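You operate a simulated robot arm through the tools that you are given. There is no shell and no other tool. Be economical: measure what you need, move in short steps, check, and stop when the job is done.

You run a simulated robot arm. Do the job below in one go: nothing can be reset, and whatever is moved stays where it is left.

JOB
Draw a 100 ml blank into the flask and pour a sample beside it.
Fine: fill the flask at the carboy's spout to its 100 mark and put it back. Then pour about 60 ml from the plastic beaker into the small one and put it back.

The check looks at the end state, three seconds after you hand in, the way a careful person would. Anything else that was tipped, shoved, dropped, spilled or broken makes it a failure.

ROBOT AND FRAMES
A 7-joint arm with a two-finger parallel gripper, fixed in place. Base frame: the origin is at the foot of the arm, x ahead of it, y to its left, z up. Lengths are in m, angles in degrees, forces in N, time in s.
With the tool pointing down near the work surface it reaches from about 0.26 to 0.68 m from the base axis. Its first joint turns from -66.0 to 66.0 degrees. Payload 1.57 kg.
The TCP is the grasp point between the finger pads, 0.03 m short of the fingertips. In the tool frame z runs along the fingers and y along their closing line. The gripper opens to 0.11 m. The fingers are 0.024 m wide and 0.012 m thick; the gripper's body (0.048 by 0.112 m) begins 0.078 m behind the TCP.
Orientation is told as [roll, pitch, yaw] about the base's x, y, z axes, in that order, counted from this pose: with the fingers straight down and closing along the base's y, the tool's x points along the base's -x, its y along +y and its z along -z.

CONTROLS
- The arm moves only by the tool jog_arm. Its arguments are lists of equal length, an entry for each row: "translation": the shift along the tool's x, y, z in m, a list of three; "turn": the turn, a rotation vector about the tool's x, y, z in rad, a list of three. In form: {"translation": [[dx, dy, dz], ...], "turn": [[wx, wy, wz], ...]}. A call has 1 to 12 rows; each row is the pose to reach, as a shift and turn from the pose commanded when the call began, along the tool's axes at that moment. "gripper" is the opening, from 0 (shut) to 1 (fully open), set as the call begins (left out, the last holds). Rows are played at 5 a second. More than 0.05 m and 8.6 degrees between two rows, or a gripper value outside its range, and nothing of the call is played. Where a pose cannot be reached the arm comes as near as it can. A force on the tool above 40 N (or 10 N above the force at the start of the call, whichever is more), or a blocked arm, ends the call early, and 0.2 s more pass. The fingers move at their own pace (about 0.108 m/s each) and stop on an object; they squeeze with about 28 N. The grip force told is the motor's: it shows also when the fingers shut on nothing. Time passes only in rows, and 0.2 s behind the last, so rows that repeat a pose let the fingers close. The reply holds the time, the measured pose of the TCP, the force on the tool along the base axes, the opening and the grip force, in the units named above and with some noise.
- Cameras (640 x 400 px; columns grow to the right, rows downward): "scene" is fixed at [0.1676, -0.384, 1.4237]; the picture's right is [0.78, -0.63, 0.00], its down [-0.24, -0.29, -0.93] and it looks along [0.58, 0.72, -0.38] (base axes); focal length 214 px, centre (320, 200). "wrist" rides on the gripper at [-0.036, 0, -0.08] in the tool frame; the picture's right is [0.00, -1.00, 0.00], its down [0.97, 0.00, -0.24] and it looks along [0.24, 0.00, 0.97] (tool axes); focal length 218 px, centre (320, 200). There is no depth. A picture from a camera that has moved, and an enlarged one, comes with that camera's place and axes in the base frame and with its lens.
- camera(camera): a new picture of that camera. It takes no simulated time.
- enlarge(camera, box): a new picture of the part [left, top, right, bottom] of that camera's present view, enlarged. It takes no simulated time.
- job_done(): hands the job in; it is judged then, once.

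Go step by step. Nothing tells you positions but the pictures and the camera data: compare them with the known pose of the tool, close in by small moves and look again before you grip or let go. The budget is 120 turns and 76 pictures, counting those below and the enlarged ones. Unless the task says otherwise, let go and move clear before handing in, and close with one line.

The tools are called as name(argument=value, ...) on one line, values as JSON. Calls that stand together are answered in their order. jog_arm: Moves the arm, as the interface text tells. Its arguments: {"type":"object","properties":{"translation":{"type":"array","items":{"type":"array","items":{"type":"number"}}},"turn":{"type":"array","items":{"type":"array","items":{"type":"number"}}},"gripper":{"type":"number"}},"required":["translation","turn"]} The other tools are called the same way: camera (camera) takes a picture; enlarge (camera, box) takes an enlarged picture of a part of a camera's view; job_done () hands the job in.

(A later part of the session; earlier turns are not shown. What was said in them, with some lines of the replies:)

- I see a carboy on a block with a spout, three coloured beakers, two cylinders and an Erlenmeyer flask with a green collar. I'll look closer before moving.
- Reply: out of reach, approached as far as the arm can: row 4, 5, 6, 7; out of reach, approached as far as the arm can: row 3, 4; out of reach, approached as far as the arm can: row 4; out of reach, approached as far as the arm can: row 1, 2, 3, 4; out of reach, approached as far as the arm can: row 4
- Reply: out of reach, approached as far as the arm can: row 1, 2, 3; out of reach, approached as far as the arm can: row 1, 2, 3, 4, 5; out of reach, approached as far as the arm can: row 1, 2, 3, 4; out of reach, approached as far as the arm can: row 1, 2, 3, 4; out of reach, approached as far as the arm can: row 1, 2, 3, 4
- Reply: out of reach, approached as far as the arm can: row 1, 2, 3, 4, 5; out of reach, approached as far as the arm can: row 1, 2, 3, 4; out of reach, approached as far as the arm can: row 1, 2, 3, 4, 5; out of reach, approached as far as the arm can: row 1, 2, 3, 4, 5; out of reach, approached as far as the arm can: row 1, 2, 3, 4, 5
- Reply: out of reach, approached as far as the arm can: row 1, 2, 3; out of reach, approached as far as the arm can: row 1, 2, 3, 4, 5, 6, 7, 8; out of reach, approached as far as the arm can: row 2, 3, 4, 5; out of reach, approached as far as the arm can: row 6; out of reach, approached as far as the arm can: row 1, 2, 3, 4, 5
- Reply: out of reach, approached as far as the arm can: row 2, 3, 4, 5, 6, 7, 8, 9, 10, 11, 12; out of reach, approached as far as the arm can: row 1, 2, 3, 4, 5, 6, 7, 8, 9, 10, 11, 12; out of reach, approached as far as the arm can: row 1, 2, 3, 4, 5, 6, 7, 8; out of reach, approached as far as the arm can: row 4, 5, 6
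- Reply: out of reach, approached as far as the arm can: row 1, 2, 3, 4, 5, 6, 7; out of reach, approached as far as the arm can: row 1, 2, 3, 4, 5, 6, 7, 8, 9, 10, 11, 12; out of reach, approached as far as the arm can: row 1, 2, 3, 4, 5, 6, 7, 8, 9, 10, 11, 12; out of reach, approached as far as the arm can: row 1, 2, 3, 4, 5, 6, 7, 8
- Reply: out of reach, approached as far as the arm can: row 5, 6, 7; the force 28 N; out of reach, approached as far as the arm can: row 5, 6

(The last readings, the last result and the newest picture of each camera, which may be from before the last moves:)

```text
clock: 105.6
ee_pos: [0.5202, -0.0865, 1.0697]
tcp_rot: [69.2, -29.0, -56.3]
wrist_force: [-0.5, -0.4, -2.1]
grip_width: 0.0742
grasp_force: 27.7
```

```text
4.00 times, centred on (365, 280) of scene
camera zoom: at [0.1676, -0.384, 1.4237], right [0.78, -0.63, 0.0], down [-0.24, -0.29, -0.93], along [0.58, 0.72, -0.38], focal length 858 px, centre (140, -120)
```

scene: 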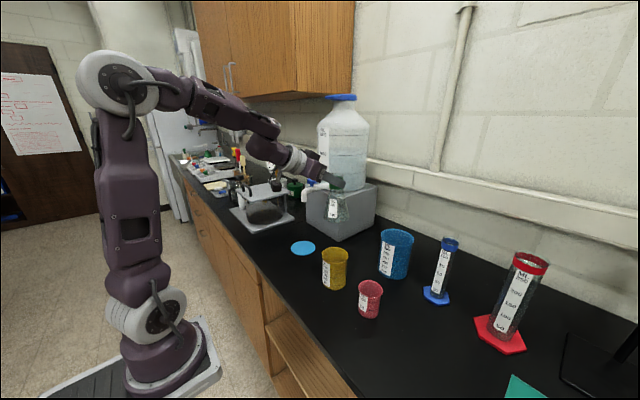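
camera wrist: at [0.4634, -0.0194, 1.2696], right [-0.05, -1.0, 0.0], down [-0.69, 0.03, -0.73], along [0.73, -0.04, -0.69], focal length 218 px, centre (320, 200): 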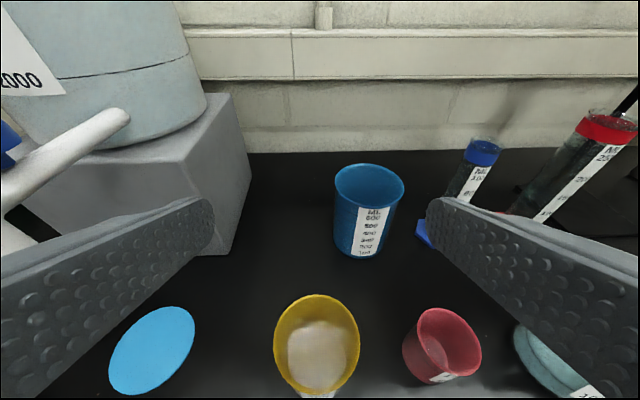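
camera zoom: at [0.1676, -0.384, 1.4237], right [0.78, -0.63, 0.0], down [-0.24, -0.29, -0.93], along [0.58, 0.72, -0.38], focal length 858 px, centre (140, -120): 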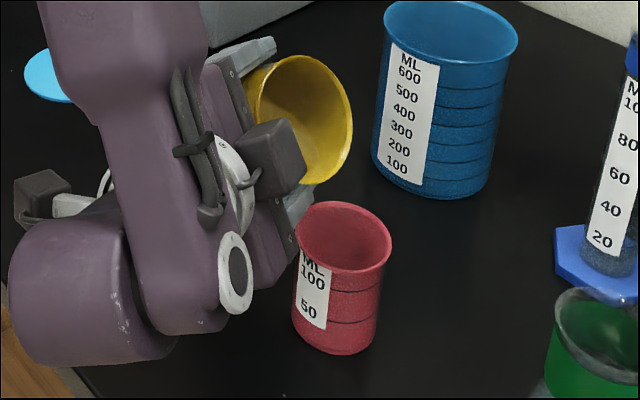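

jog_arm(translation=[[-0.0015, 0.0001, 0.003], [-0.0039, 0.0003, 0.007], [-0.0039, 0.0003, 0.007], [-0.0039, 0.0003, 0.007], [-0.0039, 0.0003, 0.007], [-0.0039, 0.0003, 0.007], [-0.0039, 0.0003, 0.007], [-0.0039, 0.0003, 0.007], [-0.0039, 0.0003, 0.007], [-0.0039, 0.0003, 0.007], [-0.0039, 0.0003, 0.007], [-0.0039, 0.0003, 0.007]], turn=[[-0.0343, 0.0027, 0.0607], [-0.0687, 0.0053, 0.1213], [-0.0859, 0.0066, 0.1516], [-0.0987, 0.0076, 0.1744], [-0.1116, 0.0086, 0.1972], [-0.1202, 0.0093, 0.2123], [-0.1288, 0.0099, 0.2275], [-0.1288, 0.0099, 0.2275], [-0.1288, 0.0099, 0.2275], [-0.1288, 0.0099, 0.2275], [-0.1288, 0.0099, 0.2275], [-0.1288, 0.0099, 0.2275]])

enlarge(camera="scene", box=[340, 250, 390, 325])

```text
clock: 108.2
ee_pos: [0.5272, -0.0858, 1.0706]
tcp_rot: [77.9, -16.6, -59.6]
wrist_force: [-0.1, -0.7, -0.9]
grip_width: 0.0741
grasp_force: 27.3
```

```text
5.33 times, centred on (365, 288) of scene
camera zoom: at [0.1676, -0.384, 1.4237], right [0.78, -0.63, 0.0], down [-0.24, -0.29, -0.93], along [0.58, 0.72, -0.38], focal length 1144 px, centre (80, -267)
```

zoom: 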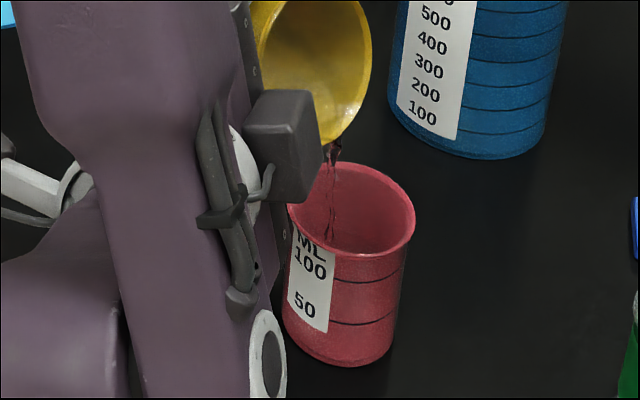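

enlarge(camera="scene", box=[358, 278, 384, 302])

```text
16.00 times, centred on (371, 290) of scene
camera zoom: at [0.1676, -0.384, 1.4237], right [0.78, -0.63, 0.0], down [-0.24, -0.29, -0.93], along [0.58, 0.72, -0.38], focal length 3432 px, centre (-496, -1240)
```

zoom: 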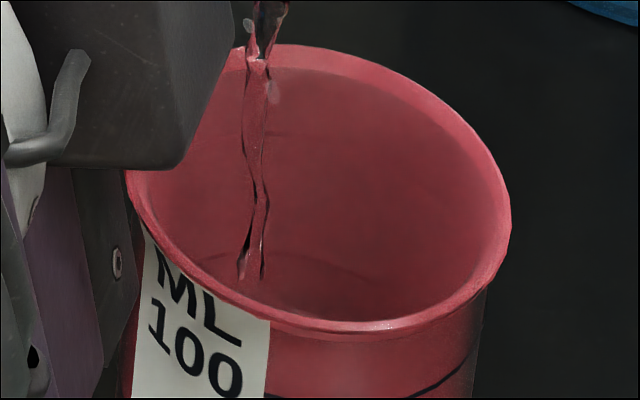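

jog_arm(translation=[[0, 0, 0], [0, 0, 0], [0, 0, 0], [0, 0, 0]], turn=[[0.067, -0.0052, -0.1184], [0.134, -0.0104, -0.2368], [0.19, -0.0147, -0.3356], [0.2147, -0.0166, -0.3792]])

enlarge(camera="scene", box=[346, 270, 390, 322])

```text
clock: 109.2
ee_pos: [0.5272, -0.0883, 1.0704]
tcp_rot: [62.0, -37.4, -52.2]
wrist_force: [-0.4, -0.2, -1.4]
grip_width: 0.0741
grasp_force: 27.2
```

```text
7.69 times, centred on (368, 296) of scene
camera zoom: at [0.1676, -0.384, 1.4237], right [0.78, -0.63, 0.0], down [-0.24, -0.29, -0.93], along [0.58, 0.72, -0.38], focal length 1650 px, centre (-49, -538)
```

zoom: 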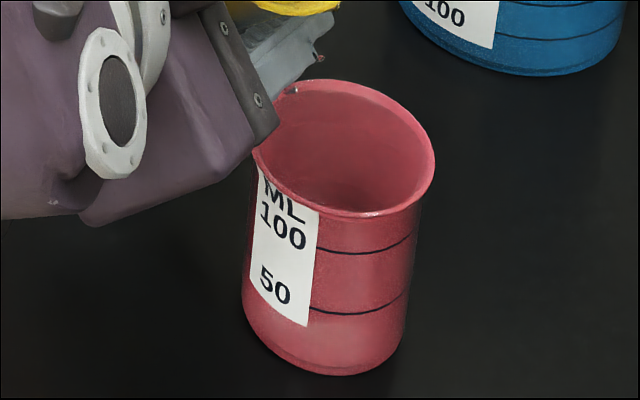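

enlarge(camera="scene", box=[360, 278, 384, 302])

```text
16.00 times, centred on (372, 290) of scene
camera zoom: at [0.1676, -0.384, 1.4237], right [0.78, -0.63, 0.0], down [-0.24, -0.29, -0.93], along [0.58, 0.72, -0.38], focal length 3432 px, centre (-512, -1240)
```

zoom: 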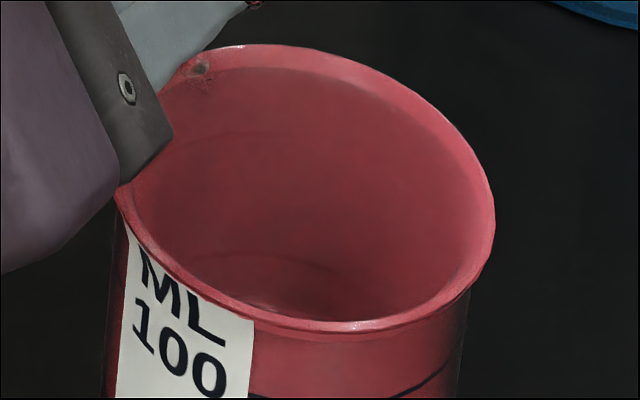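

jog_arm(translation=[[-0.0035, 0.0041, -0.0022], [-0.007, 0.0082, -0.0043], [-0.0105, 0.0124, -0.0065], [-0.014, 0.0165, -0.0087], [-0.0175, 0.0206, -0.0108], [-0.021, 0.0247, -0.013]], turn=[[0.0644, -0.005, -0.1138], [0.1288, -0.01, -0.2276], [0.1932, -0.015, -0.3414], [0.2576, -0.02, -0.4552], [0.322, -0.025, -0.569], [0.3866, -0.0299, -0.6828]])

```text
clock: 110.6
ee_pos: [0.527, -0.0858, 1.1044]
tcp_rot: [-0.8, -60.6, -2.0]
wrist_force: [0.3, -0.9, -2.1]
grip_width: 0.0745
grasp_force: 27.9
```

jog_arm(translation=[[0.0008, 0.015, -0.0014], [0.0016, 0.032, -0.0029], [0.0025, 0.049, -0.0044], [0.0033, 0.0634, -0.0058], [0.0233, 0.0634, 0.0055], [0.0483, 0.0634, 0.0196], [0.0703, 0.0634, 0.0321], [0.0793, 0.0634, 0.0372], [0.0825, 0.0634, 0.039]], turn=[[0, 0, 0], [0, 0, 0], [0, 0, 0], [0, 0, 0], [0, 0, 0], [0, 0, 0], [0, 0, 0], [0, 0, 0], [0, 0, 0]])

```text
clock: 112.6
ee_pos: [0.5249, -0.0228, 1.0144]
tcp_rot: [-0.4, -60.6, -2.2]
wrist_force: [-0.1, -0.9, -2.3]
grip_width: 0.0745
grasp_force: 28.1
```

jog_arm(translation=[[0.0017, 0, 0.001], [0.0035, 0, 0.002]], turn=[[0, 0, 0], [0, 0, 0]])

jog_arm(translation=[[0.0013, 0, 0.0007]], turn=[[0, 0, 0]])

```text
clock: 113.2
ee_pos: [0.5238, -0.0231, 1.012]
tcp_rot: [-0.6, -60.6, -2.1]
wrist_force: [-3.2, -0.8, 11.8]
grip_width: 0.0743
grasp_force: 28.4
```

```text
clock: 113.6
ee_pos: [0.5252, -0.0225, 1.0105]
tcp_rot: [-0.6, -61.1, -2.1]
wrist_force: [-3.3, -1.3, 26.1]
grip_width: 0.0745
grasp_force: 27.8
```

jog_arm(translation=[[-0.0019, 0, -0.001], [-0.0019, 0, -0.001]], turn=[[0, 0, 0], [0, 0, 0]])

jog_arm(translation=[[0, 0, 0], [0, 0, 0], [0, 0, 0], [0, 0, 0]], turn=[[0, 0, 0], [0, 0, 0], [0, 0, 0], [0, 0, 0]], gripper=1)

jog_arm(translation=[[-0.035, 0, -0.019], [-0.07, 0, -0.038], [-0.105, 0, -0.058], [-0.14, 0, -0.078], [-0.165, 0, -0.093]], turn=[[0, 0, 0], [0, 0, 0], [0, 0, 0], [0, 0, 0], [0, 0, 0]])

```text
clock: 114.2
ee_pos: [0.5233, -0.0222, 1.0103]
tcp_rot: [-0.6, -60.6, -2.2]
wrist_force: [3.6, -4.3, 12.8]
grip_width: 0.074
grasp_force: 27.9
```

```text
clock: 115.2
ee_pos: [0.5242, -0.0224, 1.0111]
tcp_rot: [-0.4, -60.6, -2.2]
wrist_force: [0.0, 0.7, -0.3]
grip_width: 0.1101
grasp_force: 0.0
```

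```text
clock: 116.4
ee_pos: [0.525, -0.0213, 1.2006]
tcp_rot: [-0.5, -60.6, -2.4]
wrist_force: [0.4, -0.1, 0.6]
grip_width: 0.11
grasp_force: 0.0
```

enlarge(camera="wrist", box=[260, 280, 490, 400])

```text
2.78 times, centred on (375, 340) of wrist
camera zoom: at [0.4742, -0.0183, 1.2711], right [-0.05, -1.0, 0.0], down [-0.69, 0.03, -0.73], along [0.73, -0.04, -0.69], focal length 607 px, centre (167, -190)
```

zoom: 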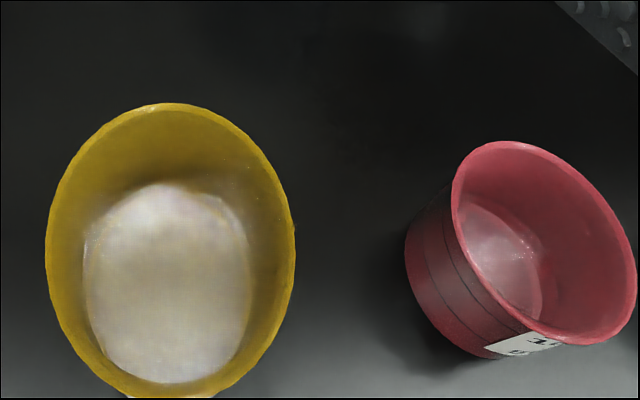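

jog_arm(translation=[[0.035, 0, 0.0197], [0.07, 0, 0.0395], [0.105, 0, 0.059], [0.135, 0, 0.076], [0.155, 0, 0.0874], [0.165, 0, 0.093]], turn=[[0, 0, 0], [0, 0, 0], [0, 0, 0], [0, 0, 0], [0, 0, 0], [0, 0, 0]])

jog_arm(translation=[[0, 0, 0], [0, 0, 0], [0, 0, 0], [0, 0, 0]], turn=[[0, 0, 0], [0, 0, 0], [0, 0, 0], [0, 0, 0]], gripper=0)

jog_arm(translation=[[-0.01, 0, -0.0056], [-0.035, 0, -0.0198], [-0.065, 0, -0.0367], [-0.0826, 0, -0.0467], [-0.0826, -0.012, -0.0467], [-0.0826, -0.03, -0.0467], [-0.0826, -0.048, -0.0467], [-0.0826, -0.0635, -0.0467]], turn=[[0, 0, 0], [0, 0, 0], [0, 0, 0], [0, 0, 0], [0, 0, 0], [0, 0, 0], [0, 0, 0], [0, 0, 0]])

```text
clock: 117.8
ee_pos: [0.5248, -0.0238, 1.0102]
tcp_rot: [-0.5, -60.6, -2.2]
wrist_force: [-0.4, 0.2, -0.3]
grip_width: 0.11
grasp_force: 0.0
```

```text
clock: 118.8
ee_pos: [0.5247, -0.0228, 1.0099]
tcp_rot: [-0.5, -60.6, -2.3]
wrist_force: [-0.9, -0.8, -0.3]
grip_width: 0.0742
grasp_force: 28.1
```

```text
clock: 120.6
ee_pos: [0.5236, -0.0862, 1.1055]
tcp_rot: [-0.5, -60.6, -2.2]
wrist_force: [-0.1, -0.3, -2.2]
grip_width: 0.074
grasp_force: 28.3
```

jog_arm(translation=[[0, 0, 0], [0, 0, 0], [0, 0, 0], [0, 0, 0], [0, 0, 0], [0, 0, 0]], turn=[[-0.043, 0.0033, 0.0759], [-0.086, 0.0066, 0.1518], [-0.129, 0.01, 0.2277], [-0.172, 0.0133, 0.3036], [-0.215, 0.0166, 0.3795], [-0.258, 0.02, 0.4554]])

jog_arm(translation=[[0.0053, -0.0035, 0.0031], [0.0106, -0.007, 0.0062], [0.0158, -0.0105, 0.0093], [0.0211, -0.014, 0.0124], [0.0264, -0.0175, 0.0155]], turn=[[-0.043, 0.0033, 0.0759], [-0.086, 0.0066, 0.1518], [-0.129, 0.01, 0.2277], [-0.172, 0.0133, 0.3036], [-0.215, 0.0166, 0.3795]])

```text
clock: 122.0
ee_pos: [0.5216, -0.0852, 1.1054]
tcp_rot: [48.3, -48.3, -42.9]
wrist_force: [0.0, -0.4, -2.1]
grip_width: 0.0742
grasp_force: 27.8
```

```text
clock: 123.2
ee_pos: [0.5225, -0.0869, 1.0684]
tcp_rot: [69.4, -29.1, -56.2]
wrist_force: [0.0, -0.1, -2.2]
grip_width: 0.0744
grasp_force: 28.4
```

jog_arm(translation=[[-0.001, 0, 0.0018], [-0.002, 0, 0.0035], [-0.002, 0, 0.0035], [-0.002, 0, 0.0035], [-0.002, 0, 0.0035], [-0.002, 0, 0.0035], [-0.002, 0, 0.0035], [-0.002, 0, 0.0035], [-0.002, 0, 0.0035], [-0.002, 0, 0.0035], [-0.002, 0, 0.0035], [-0.002, 0, 0.0035]], turn=[[-0.043, 0.0033, 0.0759], [-0.0859, 0.0066, 0.1516], [-0.1116, 0.0086, 0.1972], [-0.1288, 0.0099, 0.2275], [-0.1417, 0.0109, 0.2503], [-0.1503, 0.0116, 0.2654], [-0.1589, 0.0123, 0.2806], [-0.1589, 0.0123, 0.2806], [-0.1589, 0.0123, 0.2806], [-0.1589, 0.0123, 0.2806], [-0.1589, 0.0123, 0.2806], [-0.1589, 0.0123, 0.2806]])

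jog_arm(translation=[[0, 0, 0], [0, 0, 0], [0, 0, 0], [0, 0, 0]], turn=[[0.067, -0.0052, -0.1184], [0.134, -0.0104, -0.2368], [0.201, -0.0156, -0.3552], [0.2448, -0.0189, -0.4323]])

```text
clock: 125.8
ee_pos: [0.5255, -0.0851, 1.0673]
tcp_rot: [79.7, -13.5, -60.0]
wrist_force: [-1.4, 0.1, -1.8]
grip_width: 0.0741
grasp_force: 27.6
```

```text
clock: 126.8
ee_pos: [0.5253, -0.0861, 1.0698]
tcp_rot: [62.1, -37.4, -52.3]
wrist_force: [-0.5, -0.2, -2.4]
grip_width: 0.0742
grasp_force: 27.5
```

enlarge(camera="scene", box=[360, 278, 384, 302])

```text
16.00 times, centred on (372, 290) of scene
camera zoom: at [0.1676, -0.384, 1.4237], right [0.78, -0.63, 0.0], down [-0.24, -0.29, -0.93], along [0.58, 0.72, -0.38], focal length 3432 px, centre (-512, -1240)
```

zoom: 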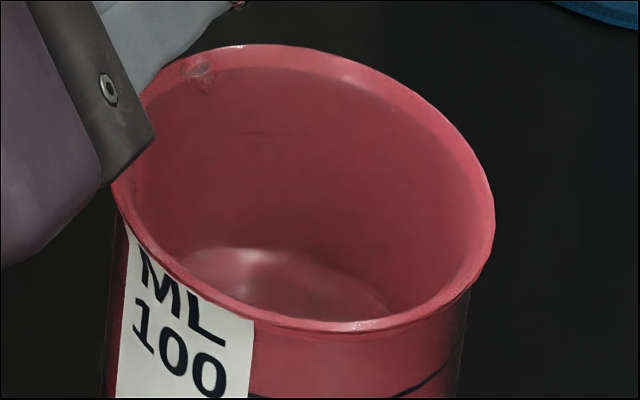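

The red beaker's surface now sits just above its 50 ring, about 55–60 ml, so pouring stops here. Next I bring the yellow beaker upright and return it.

jog_arm(translation=[[-0.0035, 0.0041, -0.0022], [-0.007, 0.0082, -0.0043], [-0.0105, 0.0124, -0.0065], [-0.014, 0.0165, -0.0087], [-0.0175, 0.0206, -0.0108], [-0.021, 0.0247, -0.013]], turn=[[0.0644, -0.005, -0.1138], [0.1288, -0.01, -0.2276], [0.1932, -0.015, -0.3414], [0.2576, -0.02, -0.4552], [0.322, -0.025, -0.569], [0.3866, -0.0299, -0.6828]])

```text
clock: 128.2
ee_pos: [0.5261, -0.0867, 1.103]
tcp_rot: [-0.7, -60.5, -2.0]
wrist_force: [-0.4, 0.6, -1.3]
grip_width: 0.0742
grasp_force: 28.2
```

jog_arm(translation=[[0.0006, 0.015, -0.001], [0.0012, 0.032, -0.002], [0.0018, 0.049, -0.003], [0.0024, 0.0642, -0.0042], [0.0224, 0.0642, 0.0071], [0.0474, 0.0642, 0.0212], [0.0694, 0.0642, 0.0337], [0.0774, 0.0642, 0.0382], [0.0805, 0.0642, 0.0399]], turn=[[0, 0, 0], [0, 0, 0], [0, 0, 0], [0, 0, 0], [0, 0, 0], [0, 0, 0], [0, 0, 0], [0, 0, 0], [0, 0, 0]])

jog_arm(translation=[[0.001, 0, 0.0006]], turn=[[0, 0, 0]])

```text
clock: 130.2
ee_pos: [0.5223, -0.0221, 1.0165]
tcp_rot: [-0.4, -60.6, -2.1]
wrist_force: [0.4, 0.4, -1.0]
grip_width: 0.0741
grasp_force: 28.3
```

```text
clock: 130.6
ee_pos: [0.5229, -0.0226, 1.0147]
tcp_rot: [-0.4, -60.5, -2.4]
wrist_force: [-0.4, 0.4, -1.5]
grip_width: 0.0741
grasp_force: 27.7
```

jog_arm(translation=[[0.0017, 0, 0.001]], turn=[[0, 0, 0]])

jog_arm(translation=[[0.0013, 0, 0.0007]], turn=[[0, 0, 0]])

```text
clock: 131.0
ee_pos: [0.5227, -0.0221, 1.0117]
tcp_rot: [-0.5, -60.5, -2.2]
wrist_force: [0.0, 0.5, -1.6]
grip_width: 0.0744
grasp_force: 28.1
```

```text
clock: 131.4
ee_pos: [0.5249, -0.0213, 1.0113]
tcp_rot: [-0.5, -60.6, -2.2]
wrist_force: [0.5, 0.3, -1.1]
grip_width: 0.0743
grasp_force: 28.5
```

jog_arm(translation=[[0.0011, 0, 0.0006]], turn=[[0, 0, 0]])

```text
clock: 131.8
ee_pos: [0.524, -0.0224, 1.011]
tcp_rot: [-0.7, -60.8, -2.1]
wrist_force: [-3.2, -0.7, 14.3]
grip_width: 0.0743
grasp_force: 28.2
```

The beaker is on the table (14 N contact). I ease off slightly, let go, and lift clear.

jog_arm(translation=[[-0.001, 0, -0.0006], [-0.001, 0, -0.0006]], turn=[[0, 0, 0], [0, 0, 0]])

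jog_arm(translation=[[0, 0, 0], [0, 0, 0], [0, 0, 0], [0, 0, 0]], turn=[[0, 0, 0], [0, 0, 0], [0, 0, 0], [0, 0, 0]], gripper=1)

jog_arm(translation=[[-0.035, 0, -0.019], [-0.07, 0, -0.038], [-0.105, 0, -0.058], [-0.14, 0, -0.078], [-0.165, 0, -0.093]], turn=[[0, 0, 0], [0, 0, 0], [0, 0, 0], [0, 0, 0], [0, 0, 0]])

```text
clock: 132.4
ee_pos: [0.5231, -0.0214, 1.011]
tcp_rot: [-0.5, -60.6, -2.3]
wrist_force: [2.7, -2.2, 7.7]
grip_width: 0.0743
grasp_force: 28.5
```

```text
clock: 133.4
ee_pos: [0.5243, -0.0212, 1.0109]
tcp_rot: [-0.4, -60.5, -2.1]
wrist_force: [0.1, -0.4, -0.6]
grip_width: 0.1102
grasp_force: 0.0
```

```text
clock: 134.6
ee_pos: [0.5242, -0.0237, 1.1997]
tcp_rot: [-0.5, -60.4, -2.3]
wrist_force: [-0.2, 0.4, 0.5]
grip_width: 0.11
grasp_force: 0.1
```

The flask is back in its place, the yellow beaker is set down where it stood, and the arm is clear, so I'm handing in.

job_done()

```text
The job is handed in.
```

I filled the flask to about its 100 mark and put it back within about 1 cm of where it stood. I then poured about 55–60 ml from the yellow beaker into the small red one and returned the yellow beaker to its place. Both volumes are read from the pictures, and the picture budget ran out before I could check the yellow beaker's final placement or look for drips.
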